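You operate a simulated robot arm through the tools that you are given. There is no shell and no other tool. Be economical: measure what you need, move in short steps, check, and stop when the job is done.

You are at the controls of a simulated robot arm. One attempt, no reset.

JOB
Try the white onion from the two-cup tray on the 65 mm hole, then put it in its tub.
Fine: slide that hole to the pointer, draw the trap slide and shut it again; the UNDER tub if it drops through, the OVER tub if it rests; put the tub's lid back on; leave the other onion in its cup.

The check looks at the end state, three seconds after you hand in, the way a careful person would. Anything else that was tipped, shoved, dropped, spilled or broken makes it a failure. Lids that push on must go on centred and level and be pressed home; caps that screw on are set level and turned clockwise until they are tight.

ROBOT AND FRAMES
A 6-joint arm with a two-finger parallel gripper, fixed in place. Base frame: the origin is at the foot of the arm, x ahead of it, y to its left, z up; the work surface is at about z = 0.812. Lengths are in m, angles in degrees, forces in N, time in s.
With the tool pointing down near the work surface it reaches from about 0.26 to 0.68 m from the base axis. Its first joint turns from -66.0 to 66.0 degrees. Payload 2.9 kg.
The tool frame sits at the grasp point between the pads (the TCP): z along the fingers, y along the line on which they close. The tips reach 0.03 m beyond it. The gripper opens to 0.11 m. The fingers are 0.02 m wide and 0.01 m thick; the gripper's body (0.048 by 0.112 m) begins 0.055 m behind the TCP.
Orientation is told as [roll, pitch, yaw] about the base's x, y, z axes, in that order, counted from this pose: with the fingers straight down and closing along the base's y, the tool's x points along the base's -x, its y along +y and its z along -z.

CONTROLS
- The arm moves only by the tool jog_arm. Its argument "targets" is a list of rows, each an object of numbers (a shift or turn left out is 0, a gripper value left out holds the last): "dx", "dy", "dz": the shift along the tool's x, y, z in m; "ax", "ay", "az": the turn, a rotation vector about the tool's x, y, z in degrees; "jaw": the opening, from 0 (shut) to 1 (fully open). In form: [{"dx": .., "dy": .., "dz": .., "ax": .., "ay": .., "az": .., "jaw": ..}, ...]. A call has 1 to 8 rows; each row shifts and turns the commanded pose from where the row before left it, along the tool's axes as they then stand. A row lasts 0.2 s, in which the tool goes at most 0.05 m and 8.6 degrees; a call with a longer step from one row to the next is refused whole, and so is a gripper value outside its range. Where a pose cannot be reached the arm comes as near as it can. A force on the tool above 40 N (or 10 N above the force at the start of the call, whichever is more), or a blocked arm, ends the call early, and 0.2 s more pass. Each finger travels about 0.108 m/s and halts on what it meets, pressing with about 21 N; the grip force reading is that of the motor and also rises with nothing between the fingers. The clock runs only during rows and for 0.2 s after the last one: add rows that do not move to give the fingers time. The reply holds the time, the measured pose of the TCP, the force on the tool along the base axes, the opening and the grip force, in the units named above and with some noise, and new pictures: "views" is both (left out), scene, wrist or none.
- Cameras (640 x 400 px; columns grow to the right, rows downward): "scene" is fixed at [0.0646, 0.4264, 1.3819]; the picture's right is [-0.85, -0.52, 0.00], its down [-0.31, 0.50, -0.81] and it looks along [0.42, -0.69, -0.59] (base axes); focal length 334 px, centre (320, 200). "wrist" rides on the gripper at [-0.036, 0, -0.057] in the tool frame; the picture's right is [0.00, -1.00, 0.00], its down [0.97, 0.00, -0.24] and it looks along [0.24, 0.00, 0.97] (tool axes); focal length 218 px, centre (320, 200). There is no depth. A picture from a camera that has moved, and an enlarged one, comes with that camera's place and axes in the base frame and with its lens.
- zoom(camera, box): a new picture of the part [left, top, right, bottom] of that camera's present view, enlarged. No time passes.
- sign_off(): hands the job in; it is judged then, once.

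Go step by step. Nothing tells you positions but the pictures and the camera data: compare them with the known pose of the tool, close in by small moves and look again before you grip or let go. The budget is 120 turns and 170 pictures, counting those below and the enlarged ones. Unless the task says otherwise, let go and move clear before handing in, and close with one line.

The tools are called after "Emit:" by a JSON object that holds its "fn" and its "kwargs". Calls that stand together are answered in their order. jog_arm: Moves the arm, as the interface text tells. Its arguments: {"type":"object","properties":{"targets":{"type":"array"},"views":{"type":"string","enum":["both","scene","wrist","none"]}},"required":["targets"]} The other tools are called the same way: zoom (camera, box) takes an enlarged picture of a part of a camera's view; sign_off () hands the job in.

At the start:

```text
time: 0.0
tool_pos: [0.4994, -0.0967, 1.1344]
tool_rot: [0.1, 0.0, 0.0]
ft_force: [0.4, 0.7, -0.2]
grip_width: 0.1098
gripper_force: 0.2
```

scene: 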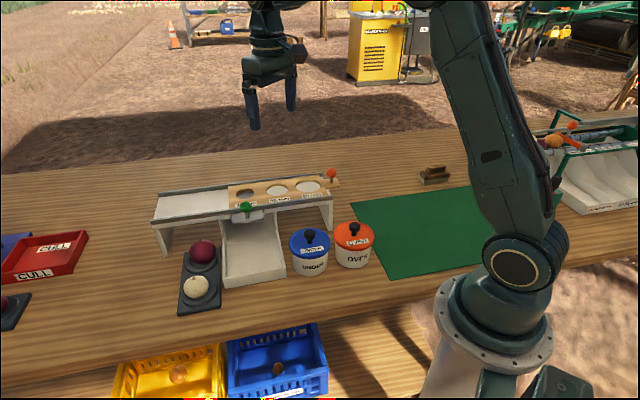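
wrist: 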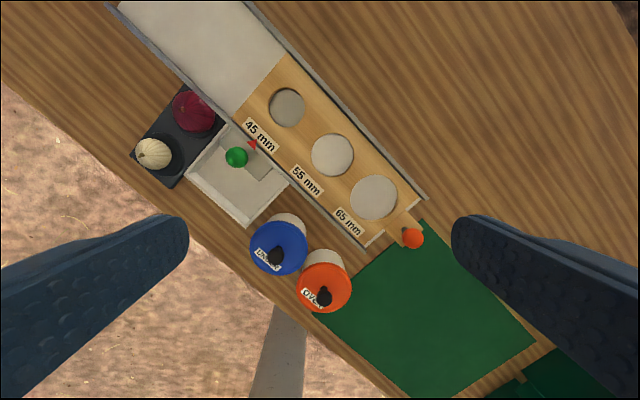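

I see a sizing board with a slide of three holes, a trap with a green knob, the two-cup tray with the white onion, and the two lidded tubs. I'll look closer before moving.

Emit:
{"fn": "zoom", "kwargs": {"camera": "wrist", "box": [100, 60, 440, 320]}}

Emit:
{"fn": "zoom", "kwargs": {"camera": "scene", "box": [140, 150, 390, 320]}}

```text
1.54 times, centred on (270, 190) of wrist
camera zoom: at [0.5348, -0.0968, 1.1917], right [0.0, -1.0, 0.0], down [-0.97, 0.0, 0.24], along [-0.24, 0.0, -0.97], focal length 336 px, centre (397, 215)
```

zoom: 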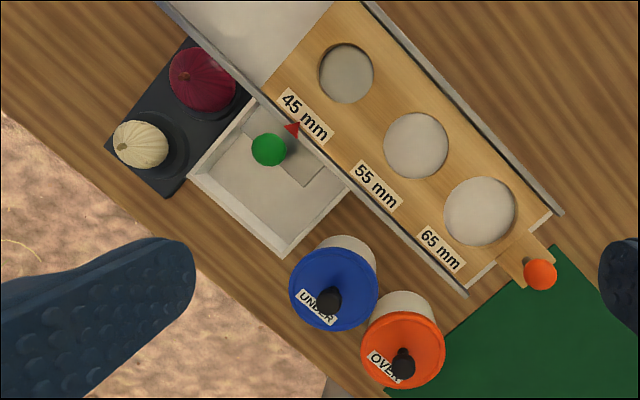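

```text
2.35 times, centred on (265, 235) of scene
camera zoom: at [0.0646, 0.4264, 1.3819], right [-0.85, -0.52, 0.0], down [-0.31, 0.5, -0.81], along [0.42, -0.69, -0.59], focal length 785 px, centre (449, 118)
```

zoom: 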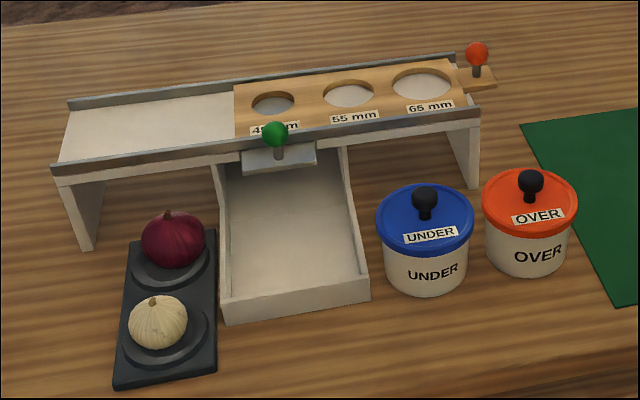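

Triangulated positions:
- **Slide knob:** (0.420, -0.215, 0.934).
- **Trap knob:** (0.522, 0.001, 0.92).
- **Track:** it runs at 45°, and the 45 mm hole is now at the pointer, so the slide must move about 0.164 m along (+x, +y).

I'll turn the tool to line up with the track first.

Emit:
{"fn": "jog_arm", "kwargs": {"targets": [{"az": 7.5, "dz": 0.01}, {"az": 7.5, "dz": 0.01}, {"az": 7.5, "dz": 0.01}, {"az": 7.5, "dz": 0.01}, {"az": 7.5, "dz": 0.01}, {"az": 7.5, "dz": 0.01}, {}], "views": "wrist"}}

```text
time: 1.6
tool_pos: [0.4982, -0.0964, 1.0756]
tool_rot: [-0.1, 0.0, -45.1]
ft_force: [-0.1, 0.6, -0.7]
grip_width: 0.1098
gripper_force: 0.1
camera wrist: at [0.5241, -0.1215, 1.1315], right [-0.71, -0.71, 0.0], down [-0.69, 0.69, 0.24], along [-0.17, 0.17, -0.97], focal length 218 px, centre (320, 200)
```

wrist: 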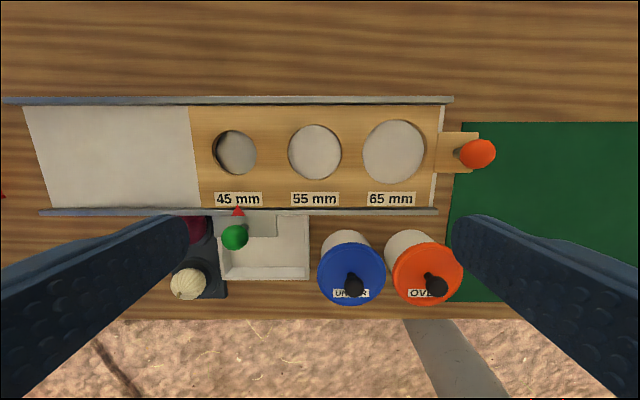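

The tool lines up with the track. Next I go above the orange slide knob.

Emit:
{"fn": "jog_arm", "kwargs": {"targets": [{"dy": -0.046, "dx": -0.01, "jaw": 0.6}, {"dy": -0.046, "dx": -0.01}, {"dy": -0.0466, "dx": -0.01}, {"dz": 0.035}, {"dz": 0.035}, {}]}}

```text
time: 3.0
tool_pos: [0.4229, -0.2155, 1.0035]
tool_rot: [0.1, 0.0, -45.0]
ft_force: [0.2, 0.1, 0.5]
grip_width: 0.0657
gripper_force: 0.0
camera wrist: at [0.4468, -0.2413, 1.0602], right [-0.71, -0.71, 0.0], down [-0.69, 0.69, 0.24], along [-0.17, 0.17, -0.97], focal length 218 px, centre (320, 200)
```

scene: 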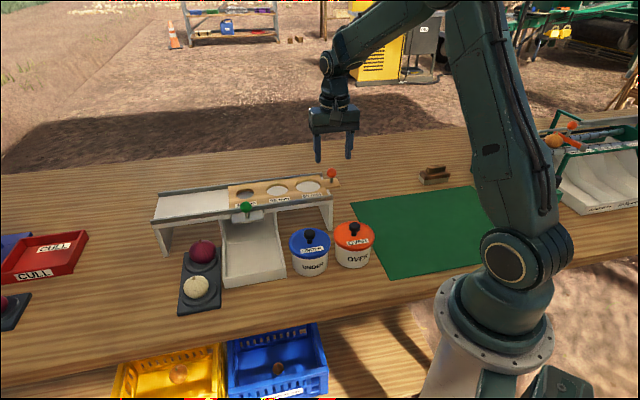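
wrist: 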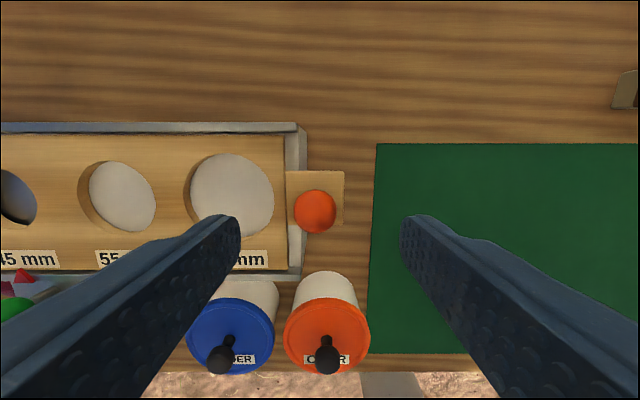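

The ball is centred between the fingers to within a few mm. Now I go down and grip it.

Emit:
{"fn": "jog_arm", "kwargs": {"targets": [{"dx": 0.003, "dy": 0.0015, "dz": 0.03}, {"dz": 0.031}, {"jaw": 0.0}, {}, {}]}}

```text
time: 4.2
tool_pos: [0.4218, -0.2129, 0.9428]
tool_rot: [-0.1, 0.1, -45.1]
ft_force: [-0.3, -1.3, -4.7]
grip_width: 0.0255
gripper_force: 44.8
camera wrist: at [0.4472, -0.237, 1.0009], right [-0.71, -0.71, 0.0], down [-0.69, 0.69, 0.24], along [-0.17, 0.17, -0.97], focal length 218 px, centre (320, 200)
```

scene: 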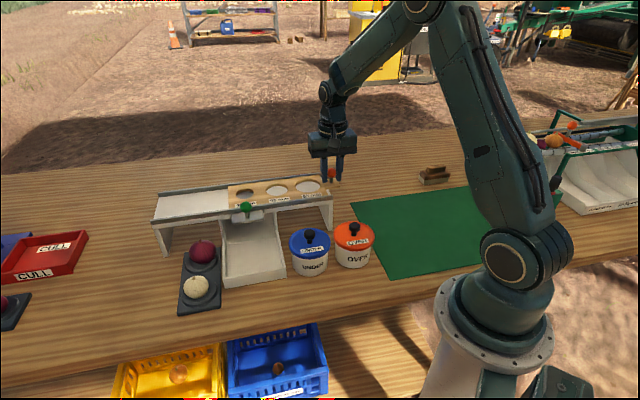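
wrist: 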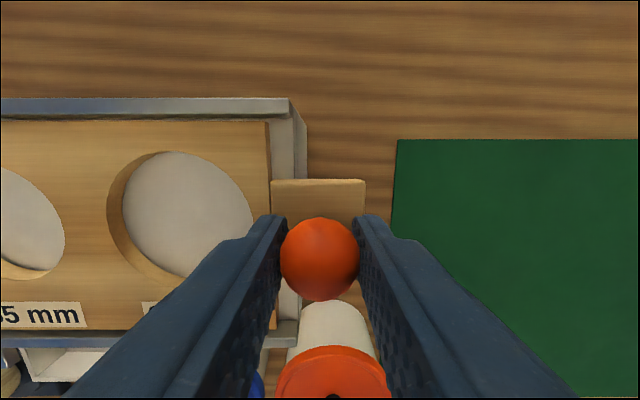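

It has gripped the knob. I'll push the slide toward the pointer in small steps.

Emit:
{"fn": "jog_arm", "kwargs": {"targets": [{"dy": 0.02}, {"dy": 0.02}, {"dy": 0.02}, {"dy": 0.02}, {"dy": 0.02}, {"dy": 0.02}, {"dy": 0.02}, {"dy": 0.015}]}}

```text
time: 6.0
tool_pos: [0.5311, -0.1024, 0.9442]
tool_rot: [0.1, -0.1, -44.8]
ft_force: [-0.8, 3.8, 4.3]
grip_width: 0.0256
gripper_force: 44.9
camera wrist: at [0.5559, -0.128, 1.001], right [-0.7, -0.71, 0.0], down [-0.69, 0.68, 0.24], along [-0.17, 0.17, -0.97], focal length 218 px, centre (320, 200)
```

scene: 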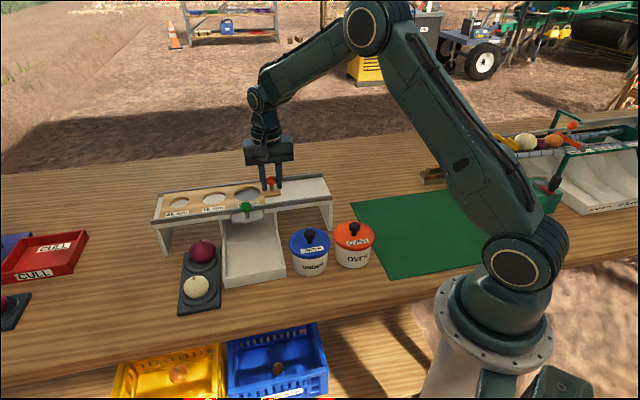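
wrist: 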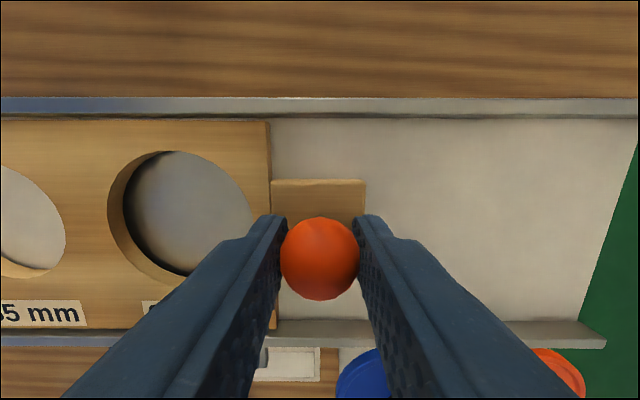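

It has moved about 0.155 m, with a few mm left. I'll add 7 mm and check against the pointer.

Emit:
{"fn": "jog_arm", "kwargs": {"targets": [{"dy": 0.004}, {"dy": 0.003}, {}], "views": "none"}}

Emit:
{"fn": "zoom", "kwargs": {"camera": "scene", "box": [200, 160, 300, 230]}}

```text
time: 6.8
tool_pos: [0.5345, -0.0981, 0.944]
tool_rot: [-0.1, 0.1, -45.3]
ft_force: [-10.2, -2.3, 12.2]
grip_width: 0.0259
gripper_force: 45.7
```

```text
5.71 times, centred on (250, 195) of scene
camera zoom: at [0.0641, 0.4263, 1.382], right [-0.85, -0.52, 0.0], down [-0.31, 0.5, -0.81], along [0.42, -0.69, -0.59], focal length 1907 px, centre (720, 229)
```

zoom: 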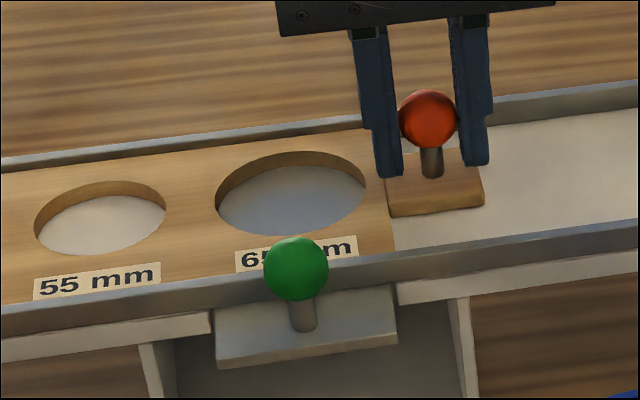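

Force rose slightly, possibly an end stop. I'll release and look from above.

Emit:
{"fn": "jog_arm", "kwargs": {"targets": [{"jaw": 0.5}, {}, {"dz": -0.04}, {"dz": -0.04}, {"dz": -0.04, "dy": 0.02}, {"dz": -0.04, "dy": 0.04}, {"dx": -0.02}, {}], "views": "wrist"}}

Emit:
{"fn": "zoom", "kwargs": {"camera": "wrist", "box": [220, 80, 440, 300]}}

```text
refused: row 6 steps farther than a row can; nothing moved
```

```text
1.82 times, centred on (330, 190) of wrist
camera zoom: at [0.5599, -0.1242, 1.001], right [-0.71, -0.7, 0.0], down [-0.68, 0.69, 0.24], along [-0.17, 0.17, -0.97], focal length 397 px, centre (302, 218)
```

zoom: 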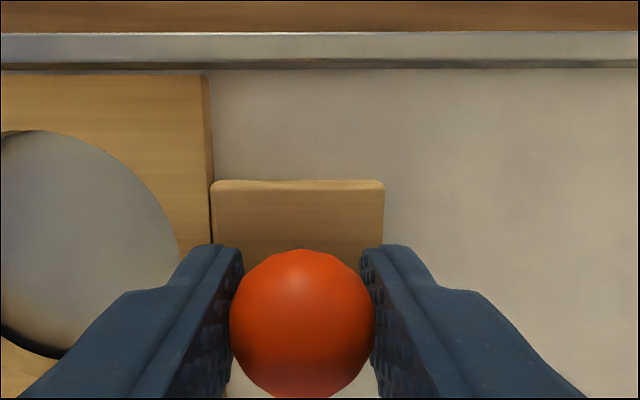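

One row was too long, so I'm redoing that move with shorter steps.

Emit:
{"fn": "jog_arm", "kwargs": {"targets": [{"jaw": 0.5}, {}, {"dz": -0.04}, {"dz": -0.04}, {"dz": -0.03, "dy": 0.02}, {"dz": -0.03, "dy": 0.03}, {"dx": -0.02, "dy": 0.01}, {}], "views": "wrist"}}

Emit:
{"fn": "zoom", "kwargs": {"camera": "wrist", "box": [220, 80, 440, 300]}}

```text
time: 8.6
tool_pos: [0.5895, -0.0722, 1.0858]
tool_rot: [0.1, -0.1, -45.0]
ft_force: [-0.4, 1.1, -0.3]
grip_width: 0.055
gripper_force: 0.1
camera wrist: at [0.6153, -0.0962, 1.1424], right [-0.71, -0.71, 0.0], down [-0.69, 0.69, 0.24], along [-0.17, 0.17, -0.97], focal length 218 px, centre (320, 200)
```

wrist: 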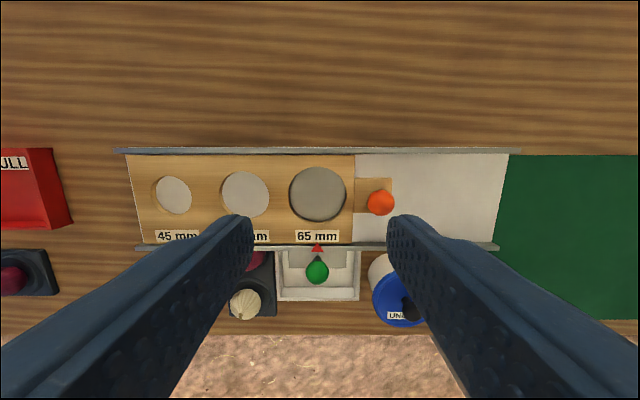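

```text
1.82 times, centred on (330, 190) of wrist
camera zoom: at [0.6153, -0.0962, 1.1424], right [-0.71, -0.71, 0.0], down [-0.69, 0.69, 0.24], along [-0.17, 0.17, -0.97], focal length 397 px, centre (302, 218)
```

zoom: 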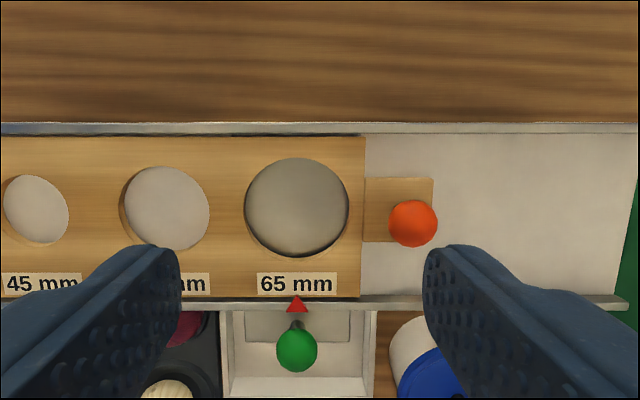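

The 65 mm hole is centred on the pointer. Next I move over the white onion to measure it.

Emit:
{"fn": "jog_arm", "kwargs": {"targets": [{"dy": 0.025, "dx": 0.04, "jaw": 1.0}, {"dy": 0.025, "dx": 0.04}, {"dy": 0.025, "dx": 0.04}, {"dy": 0.025, "dx": 0.04}, {"dy": 0.024, "dx": 0.04}, {"dz": 0.03}, {}], "views": "wrist"}}

Emit:
{"fn": "zoom", "kwargs": {"camera": "wrist", "box": [200, 120, 440, 320]}}

Emit:
{"fn": "zoom", "kwargs": {"camera": "scene", "box": [160, 210, 300, 320]}}

```text
time: 10.2
tool_pos: [0.5385, 0.1614, 1.0549]
tool_rot: [0.1, 0.1, -45.0]
ft_force: [-0.2, -0.1, 0.2]
grip_width: 0.11
gripper_force: 0.0
camera wrist: at [0.5632, 0.1357, 1.1119], right [-0.71, -0.71, 0.0], down [-0.69, 0.69, 0.24], along [-0.17, 0.17, -0.97], focal length 218 px, centre (320, 200)
```

wrist: 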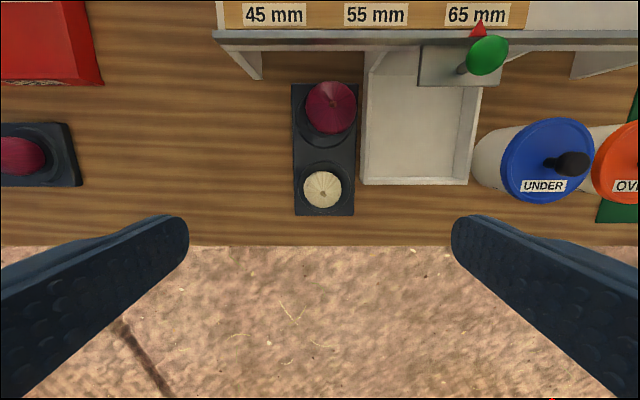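

```text
2.00 times, centred on (320, 220) of wrist
camera zoom: at [0.5632, 0.1357, 1.1119], right [-0.71, -0.71, 0.0], down [-0.69, 0.69, 0.24], along [-0.17, 0.17, -0.97], focal length 436 px, centre (320, 160)
```

zoom: 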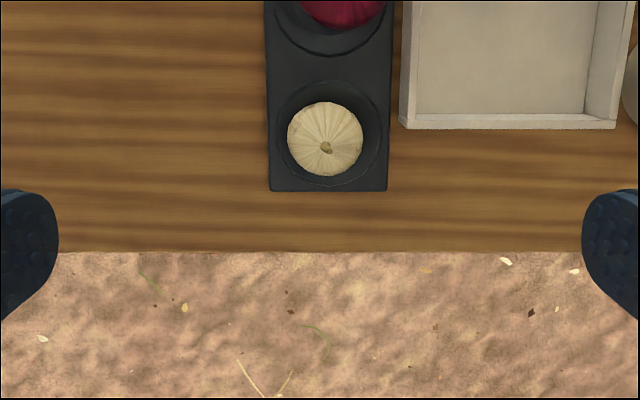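

```text
3.64 times, centred on (230, 265) of scene
camera zoom: at [0.0646, 0.4264, 1.3819], right [-0.85, -0.52, 0.0], down [-0.31, 0.5, -0.81], along [0.42, -0.69, -0.59], focal length 1213 px, centre (647, -36)
```

zoom: 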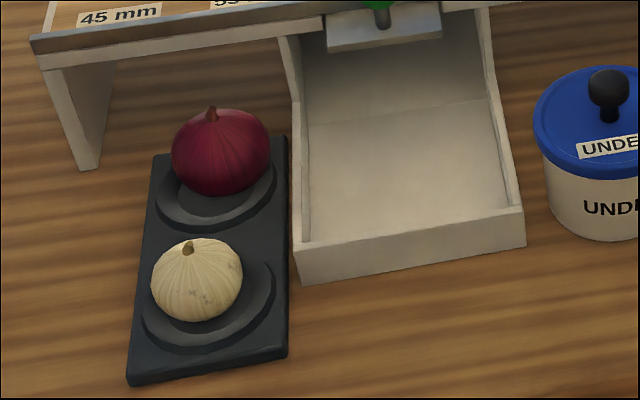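

The onion is about 48 mm wide at roughly u=0.491, w=-0.249 (board axes). I'll centre on it, narrow the jaws to clear the chute wall, and go partway down.

Emit:
{"fn": "jog_arm", "kwargs": {"targets": [{"dx": 0.0175, "dy": -0.004, "jaw": 0.6}, {"dz": 0.045}, {"dz": 0.045}, {"dz": 0.045}, {"dz": 0.03}, {}]}}

Emit:
{"fn": "zoom", "kwargs": {"camera": "scene", "box": [160, 210, 300, 320]}}

```text
time: 11.6
tool_pos: [0.5234, 0.1684, 0.8892]
tool_rot: [0.1, 0.0, -45.0]
ft_force: [-0.1, 0.1, -0.7]
grip_width: 0.066
gripper_force: 0.1
camera wrist: at [0.5496, 0.1436, 0.9465], right [-0.71, -0.71, 0.0], down [-0.69, 0.69, 0.24], along [-0.17, 0.17, -0.97], focal length 218 px, centre (320, 200)
```

scene: 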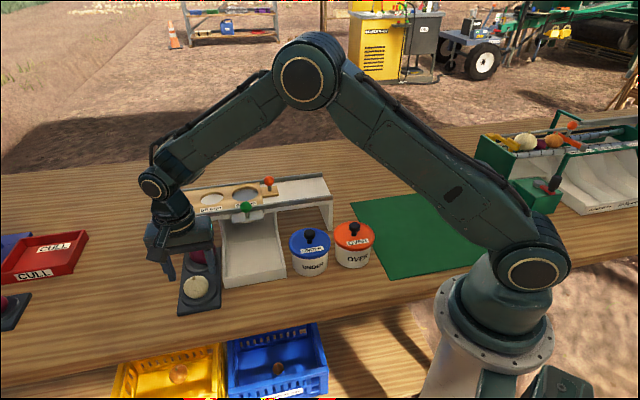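
wrist: 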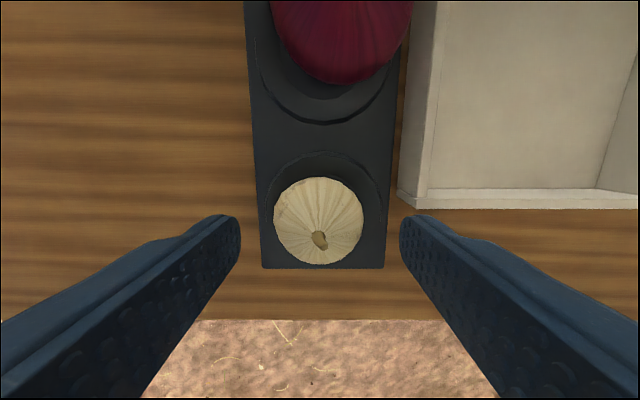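

```text
3.64 times, centred on (230, 265) of scene
camera zoom: at [0.0646, 0.4264, 1.3819], right [-0.85, -0.52, 0.0], down [-0.31, 0.5, -0.81], along [0.42, -0.69, -0.59], focal length 1213 px, centre (647, -36)
```

zoom: 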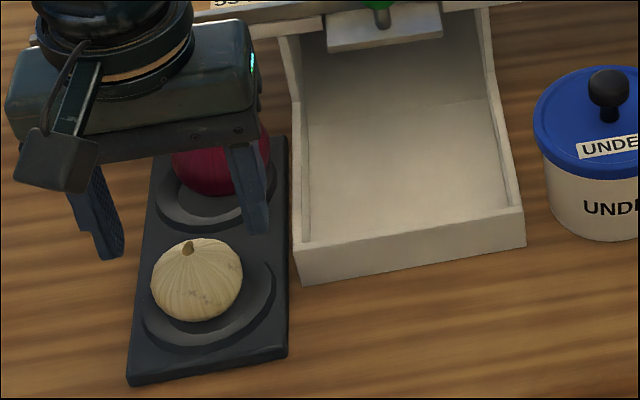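

The onion sits centred between the fingers. I go down and close.

Emit:
{"fn": "jog_arm", "kwargs": {"targets": [{"dz": 0.015}, {"dz": 0.014}, {}, {"jaw": 0.1}, {}, {}]}}

```text
time: 13.0
tool_pos: [0.5245, 0.1684, 0.8606]
tool_rot: [0.1, -0.1, -45.1]
ft_force: [0.0, 0.4, -0.6]
grip_width: 0.0496
gripper_force: 20.9
camera wrist: at [0.5495, 0.1437, 0.918], right [-0.71, -0.71, 0.0], down [-0.69, 0.69, 0.24], along [-0.17, 0.17, -0.97], focal length 218 px, centre (320, 200)
```

scene: 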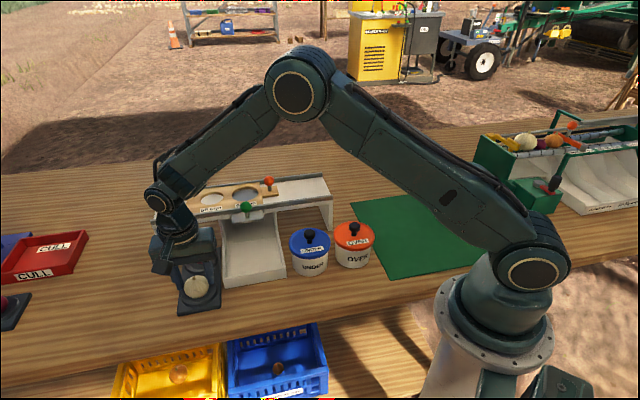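
wrist: 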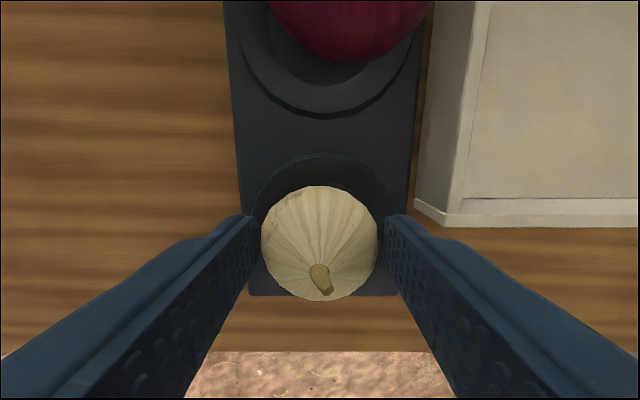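

Held at 49.6 mm. I'll lift it and carry it above the 65 mm hole.

Emit:
{"fn": "jog_arm", "kwargs": {"targets": [{"dz": -0.04}, {"dz": -0.05}, {"dz": -0.05}, {"dx": -0.04, "dy": -0.024}, {"dx": -0.04, "dy": -0.024}, {"dx": -0.04, "dy": -0.024}, {"dx": -0.04, "dy": -0.024}, {"dx": -0.0385, "dy": -0.024}]}}

```text
time: 14.8
tool_pos: [0.5812, -0.0569, 1.0]
tool_rot: [-0.1, 0.0, -44.9]
ft_force: [-0.2, 0.1, -0.6]
grip_width: 0.0497
gripper_force: 21.3
camera wrist: at [0.6057, -0.0825, 1.0565], right [-0.71, -0.71, 0.0], down [-0.69, 0.69, 0.24], along [-0.17, 0.17, -0.97], focal length 218 px, centre (320, 200)
```

scene: 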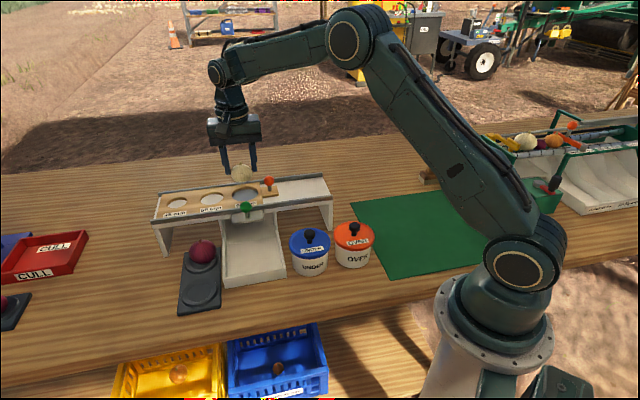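
wrist: 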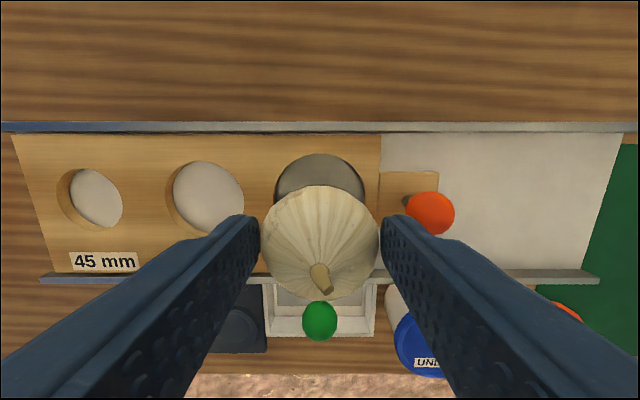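

It is centred over the hole, so I'll lower it to just above the plate and look.

Emit:
{"fn": "jog_arm", "kwargs": {"targets": [{"dz": 0.03}, {"dz": 0.02}, {"dz": 0.012}, {}], "views": "wrist"}}

Emit:
{"fn": "zoom", "kwargs": {"camera": "scene", "box": [190, 140, 310, 230]}}

```text
time: 15.8
tool_pos: [0.5807, -0.0578, 0.9393]
tool_rot: [0.2, -0.3, -45.1]
ft_force: [3.1, -0.7, 23.5]
grip_width: 0.0495
gripper_force: 20.8
camera wrist: at [0.6055, -0.0814, 0.9966], right [-0.71, -0.71, 0.0], down [-0.69, 0.69, 0.24], along [-0.16, 0.17, -0.97], focal length 218 px, centre (320, 200)
```

wrist: 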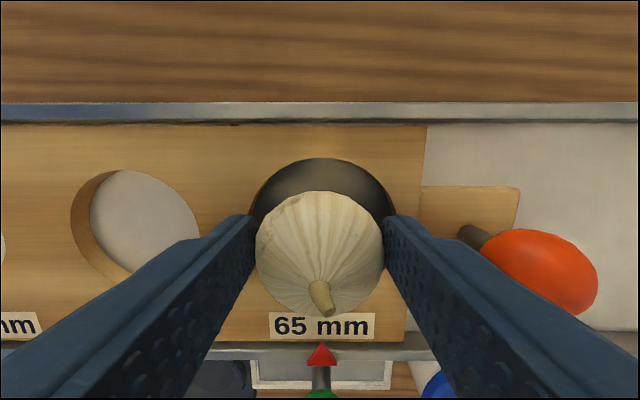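

```text
4.44 times, centred on (250, 185) of scene
camera zoom: at [0.0642, 0.4264, 1.3819], right [-0.85, -0.52, 0.0], down [-0.31, 0.5, -0.81], along [0.42, -0.69, -0.59], focal length 1483 px, centre (631, 267)
```

zoom: 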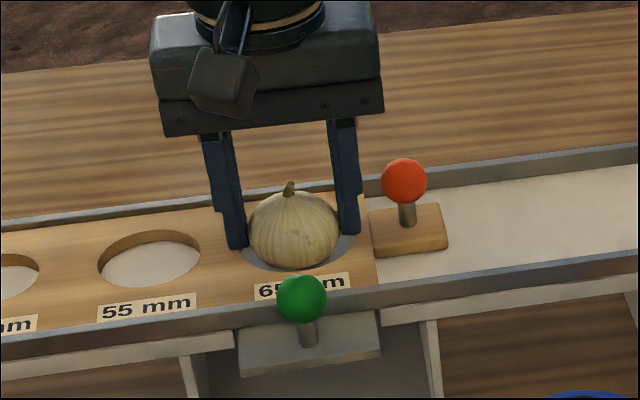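

There is contact force, so the onion is on the plate. I'll back off 2 mm, release gently and rise.

Emit:
{"fn": "jog_arm", "kwargs": {"targets": [{"dz": -0.002}, {"jaw": 0.5}, {"jaw": 0.56}, {"dz": -0.03}, {"dz": -0.05}, {"dz": -0.05}, {}]}}

Emit:
{"fn": "zoom", "kwargs": {"camera": "scene", "box": [190, 140, 310, 230]}}

```text
time: 17.4
tool_pos: [0.5794, -0.0563, 1.0708]
tool_rot: [-0.1, 0.1, -45.0]
ft_force: [0.4, -0.4, -1.0]
grip_width: 0.0615
gripper_force: 0.0
camera wrist: at [0.6046, -0.0814, 1.1279], right [-0.71, -0.71, 0.0], down [-0.69, 0.69, 0.24], along [-0.17, 0.17, -0.97], focal length 218 px, centre (320, 200)
```

scene: 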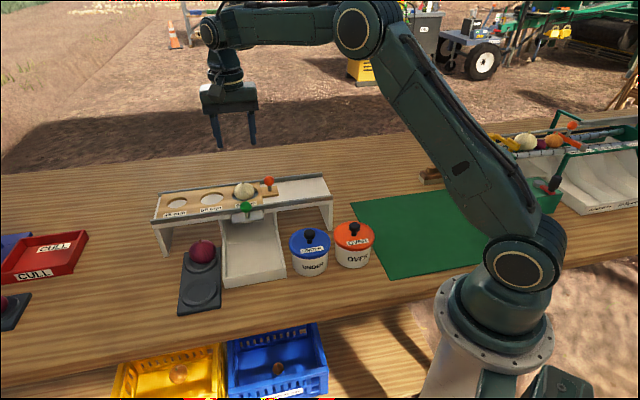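
wrist: 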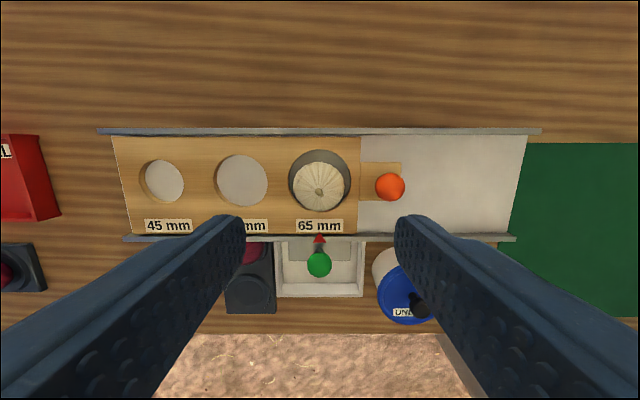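

```text
4.44 times, centred on (250, 185) of scene
camera zoom: at [0.0646, 0.4264, 1.3819], right [-0.85, -0.52, 0.0], down [-0.31, 0.5, -0.81], along [0.42, -0.69, -0.59], focal length 1483 px, centre (631, 267)
```

zoom: 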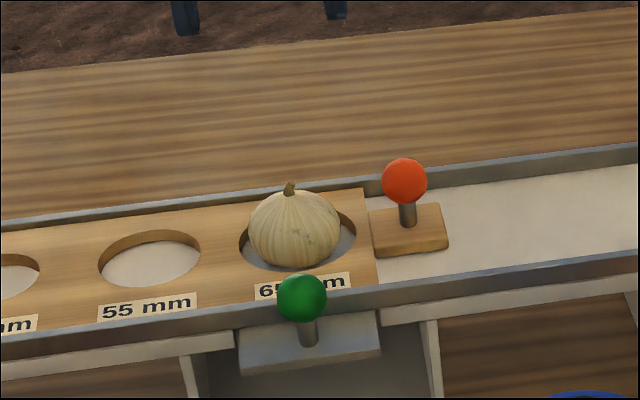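

The onion sits in the hole, resting on the trap. Next is the green trap knob.

Emit:
{"fn": "jog_arm", "kwargs": {"targets": [{"dx": 0.043, "jaw": 0.5}, {"dx": 0.043, "dy": 0.001}, {"dz": 0.04}, {"dz": 0.035}, {}], "views": "wrist"}}

```text
time: 18.6
tool_pos: [0.5197, 0.0044, 0.9934]
tool_rot: [0.0, -0.1, -45.0]
ft_force: [0.4, -0.1, 0.3]
grip_width: 0.0551
gripper_force: 0.0
camera wrist: at [0.5441, -0.0197, 1.0501], right [-0.71, -0.71, 0.0], down [-0.69, 0.69, 0.24], along [-0.17, 0.17, -0.97], focal length 218 px, centre (320, 200)
```

wrist: 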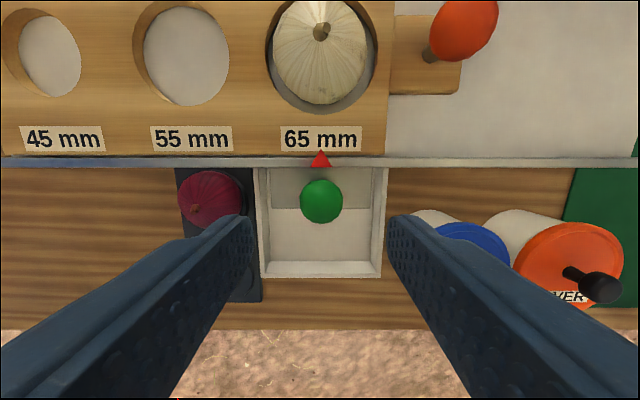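

Aligned over the trap knob. I descend and grip it.

Emit:
{"fn": "jog_arm", "kwargs": {"targets": [{"dz": 0.03, "dx": -0.001}, {"dz": 0.03}, {"jaw": 0.0}, {}, {}]}}

```text
time: 19.8
tool_pos: [0.5194, 0.0037, 0.9342]
tool_rot: [-0.1, 0.1, -45.0]
ft_force: [-4.1, -2.6, -1.9]
grip_width: 0.0257
gripper_force: 44.9
camera wrist: at [0.5441, -0.0206, 0.9907], right [-0.71, -0.71, 0.0], down [-0.69, 0.69, 0.24], along [-0.17, 0.17, -0.97], focal length 218 px, centre (320, 200)
```

scene: 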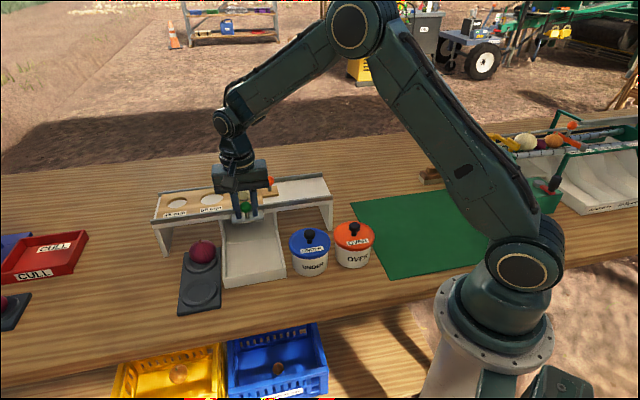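
wrist: 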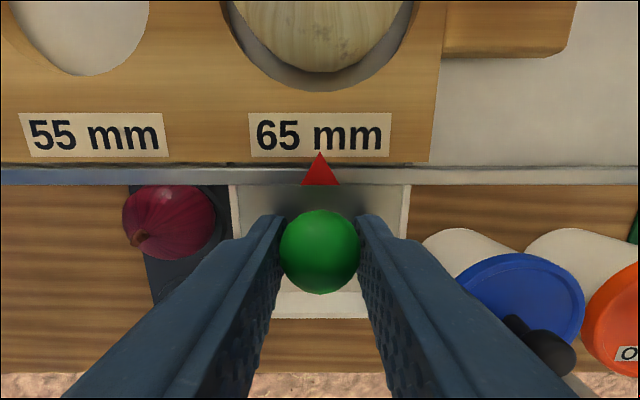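

Gripped. I'll draw the trap out.

Emit:
{"fn": "jog_arm", "kwargs": {"targets": [{"dx": 0.015}, {"dx": 0.015}, {"dx": 0.015}, {"dx": 0.015}, {"dx": 0.01}, {}]}}

```text
time: 21.2
tool_pos: [0.4697, 0.0537, 0.935]
tool_rot: [-0.2, 0.2, -44.9]
ft_force: [2.6, 2.8, -32.8]
grip_width: 0.0255
gripper_force: 44.9
camera wrist: at [0.4948, 0.0288, 0.9908], right [-0.71, -0.71, 0.0], down [-0.69, 0.69, 0.24], along [-0.17, 0.17, -0.97], focal length 218 px, centre (320, 200)
```

scene: 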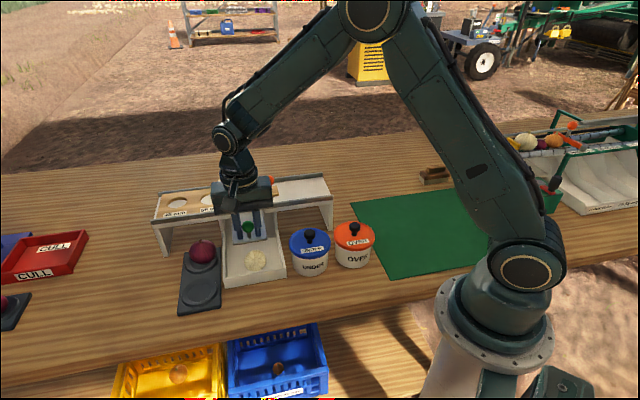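
wrist: 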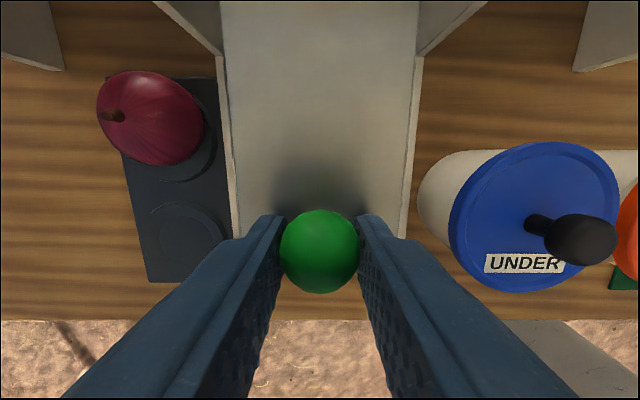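

The onion dropped through into the chute, so it goes in UNDER. I'll shut the trap now, easing the vertical strain slightly.

Emit:
{"fn": "jog_arm", "kwargs": {"targets": [{"dz": 0.001}, {"dx": -0.015}, {"dx": -0.015}, {"dx": -0.015}, {"dx": -0.015}, {"dx": -0.01}, {}]}}

Emit:
{"fn": "zoom", "kwargs": {"camera": "scene", "box": [190, 150, 310, 300]}}

```text
time: 22.8
tool_pos: [0.5182, 0.0032, 0.934]
tool_rot: [0.0, 0.2, -45.0]
ft_force: [-6.0, 1.6, -4.1]
grip_width: 0.0255
gripper_force: 45.1
camera wrist: at [0.544, -0.0206, 0.9911], right [-0.71, -0.71, 0.0], down [-0.69, 0.69, 0.24], along [-0.17, 0.17, -0.97], focal length 218 px, centre (320, 200)
```

scene: 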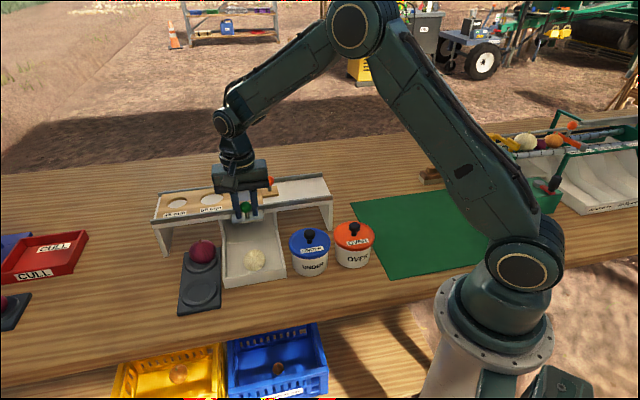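
wrist: 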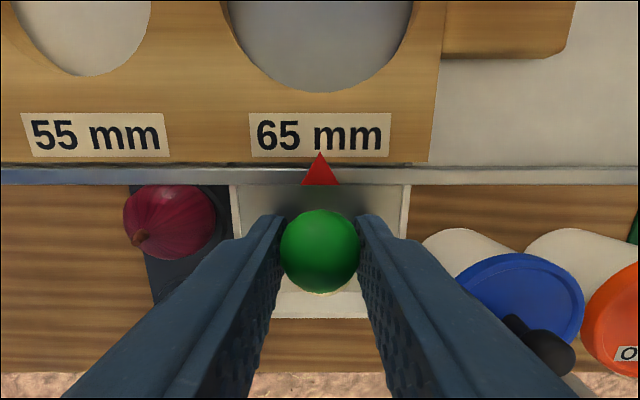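

```text
2.67 times, centred on (250, 225) of scene
camera zoom: at [0.0645, 0.4264, 1.3819], right [-0.85, -0.52, 0.0], down [-0.31, 0.5, -0.81], along [0.42, -0.69, -0.59], focal length 890 px, centre (507, 133)
```

zoom: 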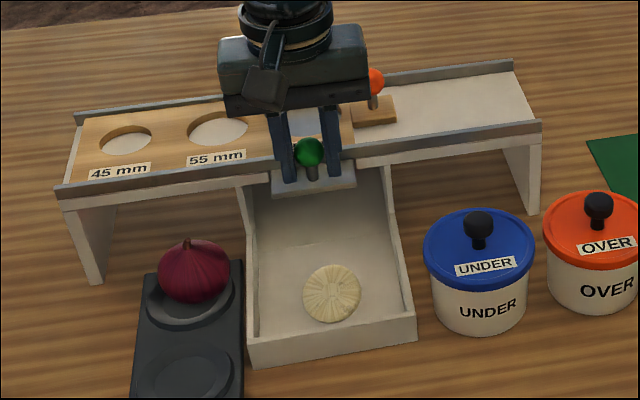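

The trap is back to its starting position. I give it a 1 mm nudge, release, and move above the UNDER lid.

Emit:
{"fn": "jog_arm", "kwargs": {"targets": [{"dx": -0.001}, {"jaw": 0.5}, {}, {"dz": -0.04}, {"dz": -0.035}, {"dx": 0.026, "dy": -0.042}, {"dx": 0.026, "dy": -0.042}, {"dx": 0.026, "dy": -0.042}]}}

Emit:
{"fn": "zoom", "kwargs": {"camera": "scene", "box": [270, 210, 390, 290]}}

```text
time: 24.6
tool_pos: [0.3761, -0.0316, 1.0077]
tool_rot: [0.0, 0.1, -45.0]
ft_force: [-0.9, 0.7, -0.9]
grip_width: 0.0551
gripper_force: 0.1
camera wrist: at [0.4007, -0.0567, 1.0661], right [-0.71, -0.71, 0.0], down [-0.69, 0.69, 0.24], along [-0.17, 0.17, -0.97], focal length 218 px, centre (320, 200)
```

scene: 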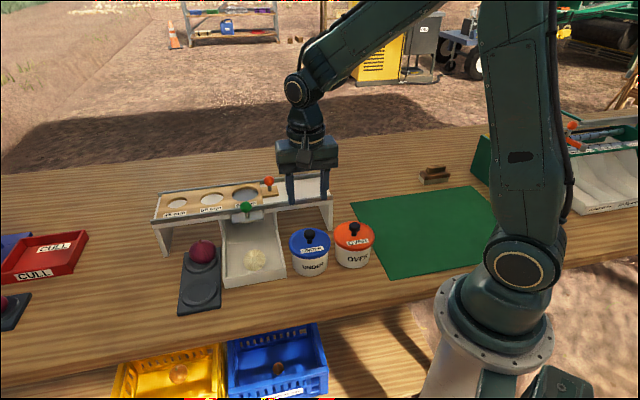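
wrist: 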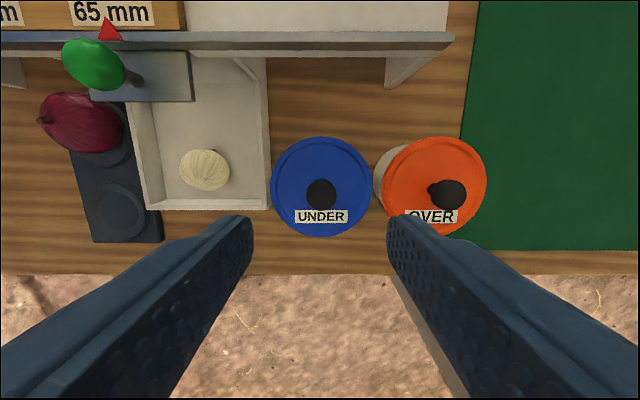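

```text
5.00 times, centred on (330, 250) of scene
camera zoom: at [0.0646, 0.4264, 1.3819], right [-0.85, -0.52, 0.0], down [-0.31, 0.5, -0.81], along [0.42, -0.69, -0.59], focal length 1668 px, centre (270, -50)
```

zoom: 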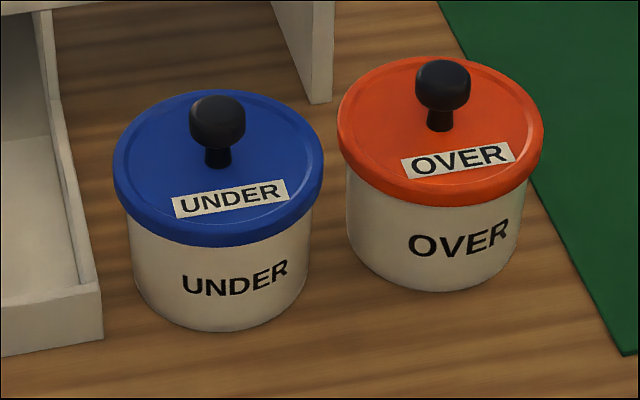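

The UNDER lid's knob is nearly under the tool. I shift 3 mm, descend to it and look before gripping.

Emit:
{"fn": "jog_arm", "kwargs": {"targets": [{"dx": 0.003, "dz": 0.035}, {"dz": 0.035}, {"dz": 0.03}, {}]}}

Emit:
{"fn": "zoom", "kwargs": {"camera": "scene", "box": [260, 190, 380, 290]}}

```text
time: 25.6
tool_pos: [0.3715, -0.0297, 0.9062]
tool_rot: [0.0, 0.1, -45.0]
ft_force: [0.5, -0.7, 0.0]
grip_width: 0.0549
gripper_force: 0.1
camera wrist: at [0.3975, -0.0546, 0.9636], right [-0.71, -0.71, 0.0], down [-0.69, 0.69, 0.24], along [-0.17, 0.17, -0.97], focal length 218 px, centre (320, 200)
```

scene: 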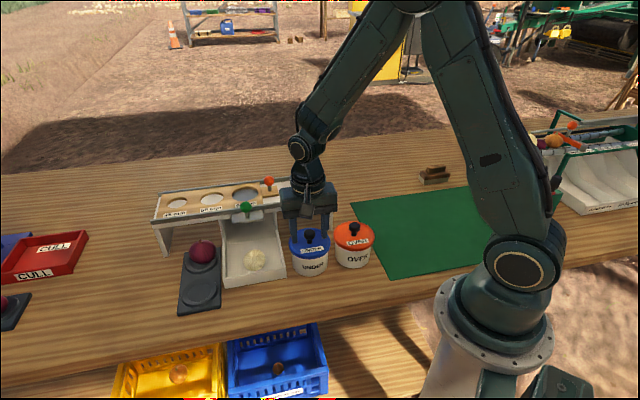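
wrist: 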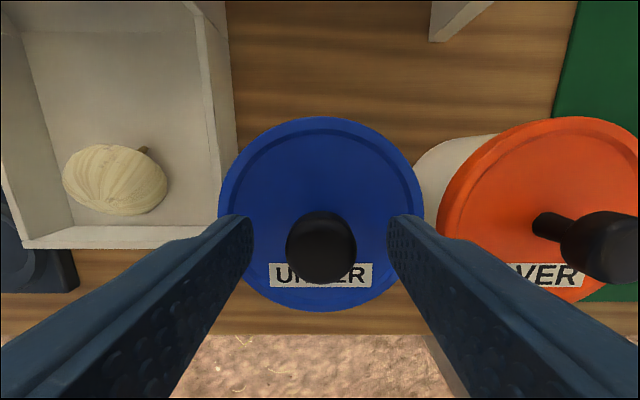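

```text
4.00 times, centred on (320, 240) of scene
camera zoom: at [0.0646, 0.4264, 1.3819], right [-0.85, -0.52, 0.0], down [-0.31, 0.5, -0.81], along [0.42, -0.69, -0.59], focal length 1335 px, centre (320, 40)
```

zoom: 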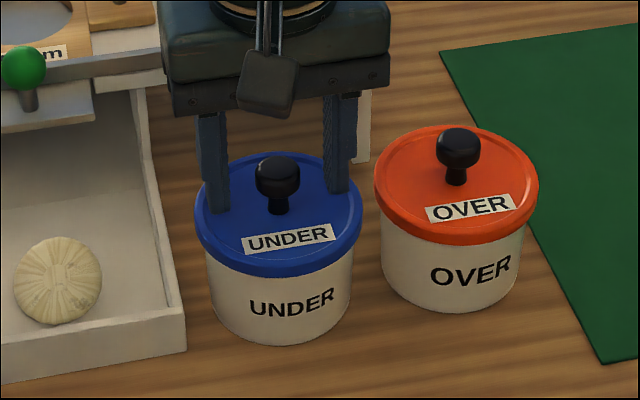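

Centred on the knob. I close, then try a small lift.

Emit:
{"fn": "jog_arm", "kwargs": {"targets": [{"dz": 0.002}, {"jaw": 0.0}, {}, {}], "views": "none"}}

Emit:
{"fn": "jog_arm", "kwargs": {"targets": [{"dz": -0.003}, {"dz": -0.003}, {}]}}

Emit:
{"fn": "zoom", "kwargs": {"camera": "scene", "box": [260, 190, 380, 290]}}

```text
time: 26.6
tool_pos: [0.3734, -0.0289, 0.9059]
tool_rot: [0.1, 0.0, -44.8]
ft_force: [0.4, 0.7, 0.1]
grip_width: 0.0234
gripper_force: 21.2
```

```text
time: 27.4
tool_pos: [0.374, -0.0294, 0.9124]
tool_rot: [0.0, 0.0, -44.9]
ft_force: [-0.3, -0.4, 0.1]
grip_width: 0.023
gripper_force: 20.8
camera wrist: at [0.3985, -0.0546, 0.9696], right [-0.71, -0.71, 0.0], down [-0.69, 0.69, 0.24], along [-0.17, 0.17, -0.97], focal length 218 px, centre (320, 200)
```

scene: 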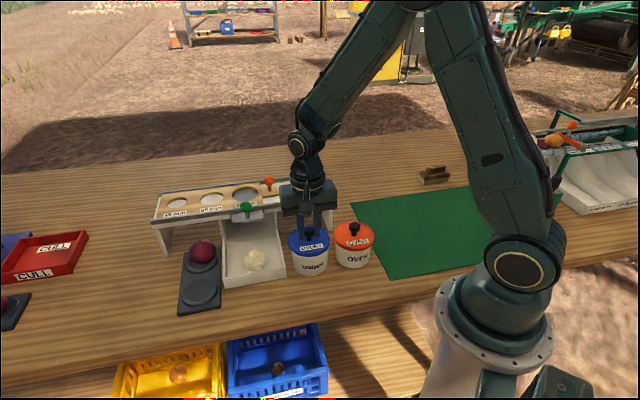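
wrist: 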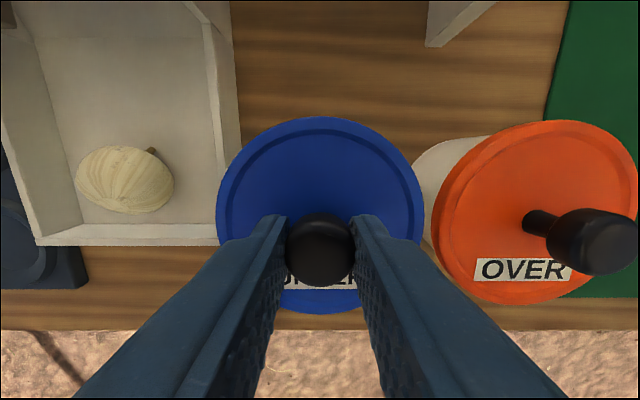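

```text
4.00 times, centred on (320, 240) of scene
camera zoom: at [0.0646, 0.4264, 1.3819], right [-0.85, -0.52, 0.0], down [-0.31, 0.5, -0.81], along [0.42, -0.69, -0.59], focal length 1335 px, centre (320, 40)
```

zoom: 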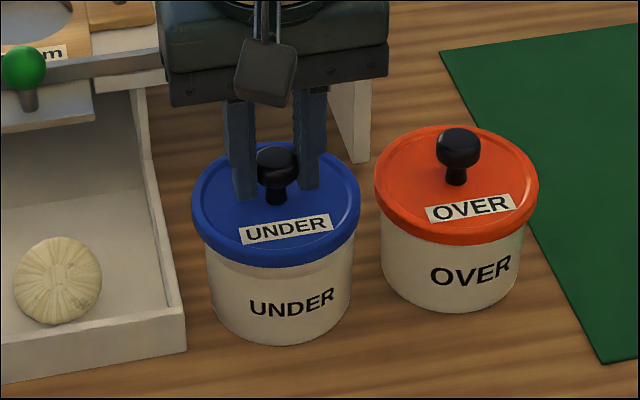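

The lid lifts freely and the tub stays put; the seated TCP z was 0.905. I'll carry the lid over the OVER tub to the green mat.

Emit:
{"fn": "jog_arm", "kwargs": {"targets": [{"dz": -0.045}, {"dz": -0.045}, {"dy": -0.039, "dx": -0.019}, {"dy": -0.039, "dx": -0.019}, {"dy": -0.039, "dx": -0.019}, {"dy": -0.039, "dx": -0.019}, {"dy": -0.038, "dx": -0.019}, {}]}}

```text
time: 29.2
tool_pos: [0.3034, -0.2342, 1.0019]
tool_rot: [0.0, 0.1, -45.1]
ft_force: [-0.3, -0.8, -0.8]
grip_width: 0.0232
gripper_force: 21.3
camera wrist: at [0.3292, -0.26, 1.0592], right [-0.71, -0.71, 0.0], down [-0.69, 0.69, 0.24], along [-0.17, 0.17, -0.97], focal length 218 px, centre (320, 200)
```

scene: 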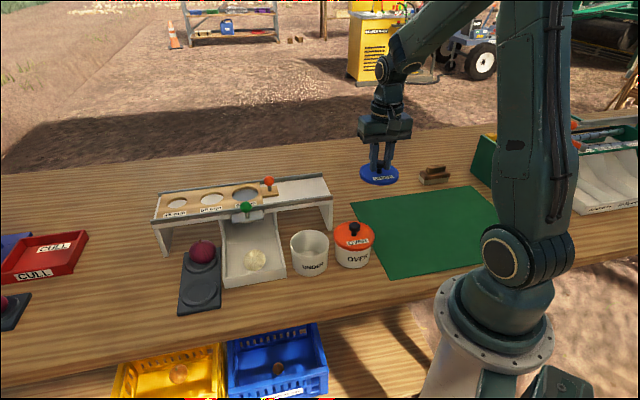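
wrist: 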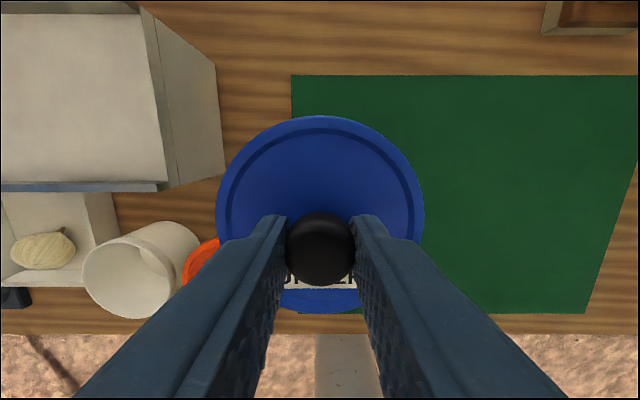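

The lid would straddle the mat's edge, so I go 3 cm further onto the mat and lower it.

Emit:
{"fn": "jog_arm", "kwargs": {"targets": [{"dy": -0.03}, {"dz": 0.045}, {"dz": 0.045}, {"dz": 0.03}, {}]}}

Emit:
{"fn": "zoom", "kwargs": {"camera": "scene", "box": [340, 150, 480, 270]}}

```text
time: 30.4
tool_pos: [0.2821, -0.2541, 0.8835]
tool_rot: [0.1, 0.1, -44.9]
ft_force: [-0.2, 0.5, -0.7]
grip_width: 0.0231
gripper_force: 21.0
camera wrist: at [0.3071, -0.2778, 0.9407], right [-0.71, -0.71, 0.0], down [-0.69, 0.69, 0.24], along [-0.17, 0.17, -0.97], focal length 218 px, centre (320, 200)
```

scene: 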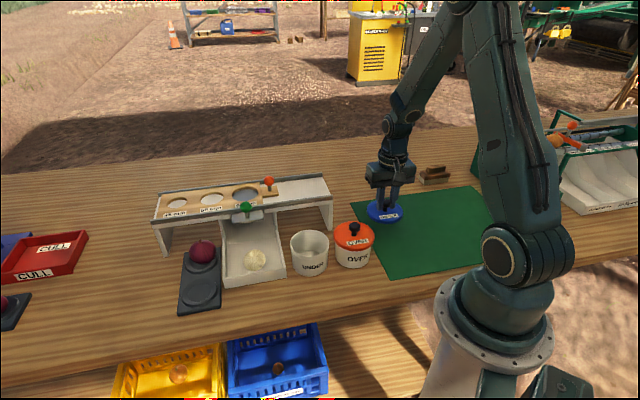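
wrist: 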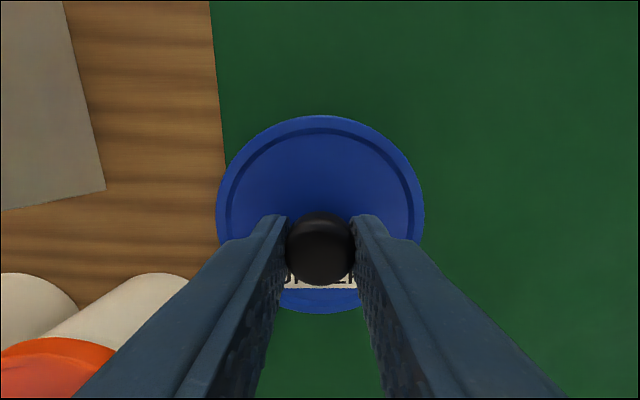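

```text
3.33 times, centred on (410, 210) of scene
camera zoom: at [0.0646, 0.4264, 1.3819], right [-0.85, -0.52, 0.0], down [-0.31, 0.5, -0.81], along [0.42, -0.69, -0.59], focal length 1112 px, centre (20, 167)
```

zoom: 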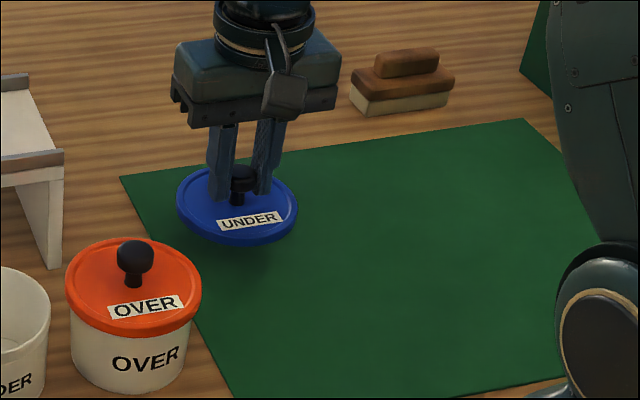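

Still hovering a couple of cm above the mat. I'll lower in small steps until it touches.

Emit:
{"fn": "jog_arm", "kwargs": {"targets": [{"dz": 0.006}, {"dz": 0.004}, {"dz": 0.004}, {}], "views": "none"}}

Emit:
{"fn": "zoom", "kwargs": {"camera": "scene", "box": [340, 150, 480, 270]}}

```text
time: 31.4
tool_pos: [0.2825, -0.253, 0.8688]
tool_rot: [0.0, 0.1, -45.0]
ft_force: [-0.2, -0.5, 0.6]
grip_width: 0.0231
gripper_force: 21.0
```

```text
3.33 times, centred on (410, 210) of scene
camera zoom: at [0.0646, 0.4264, 1.3819], right [-0.85, -0.52, 0.0], down [-0.31, 0.5, -0.81], along [0.42, -0.69, -0.59], focal length 1112 px, centre (20, 167)
```

zoom: 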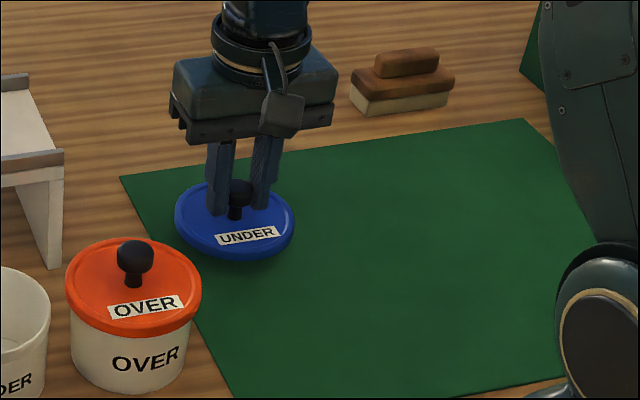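

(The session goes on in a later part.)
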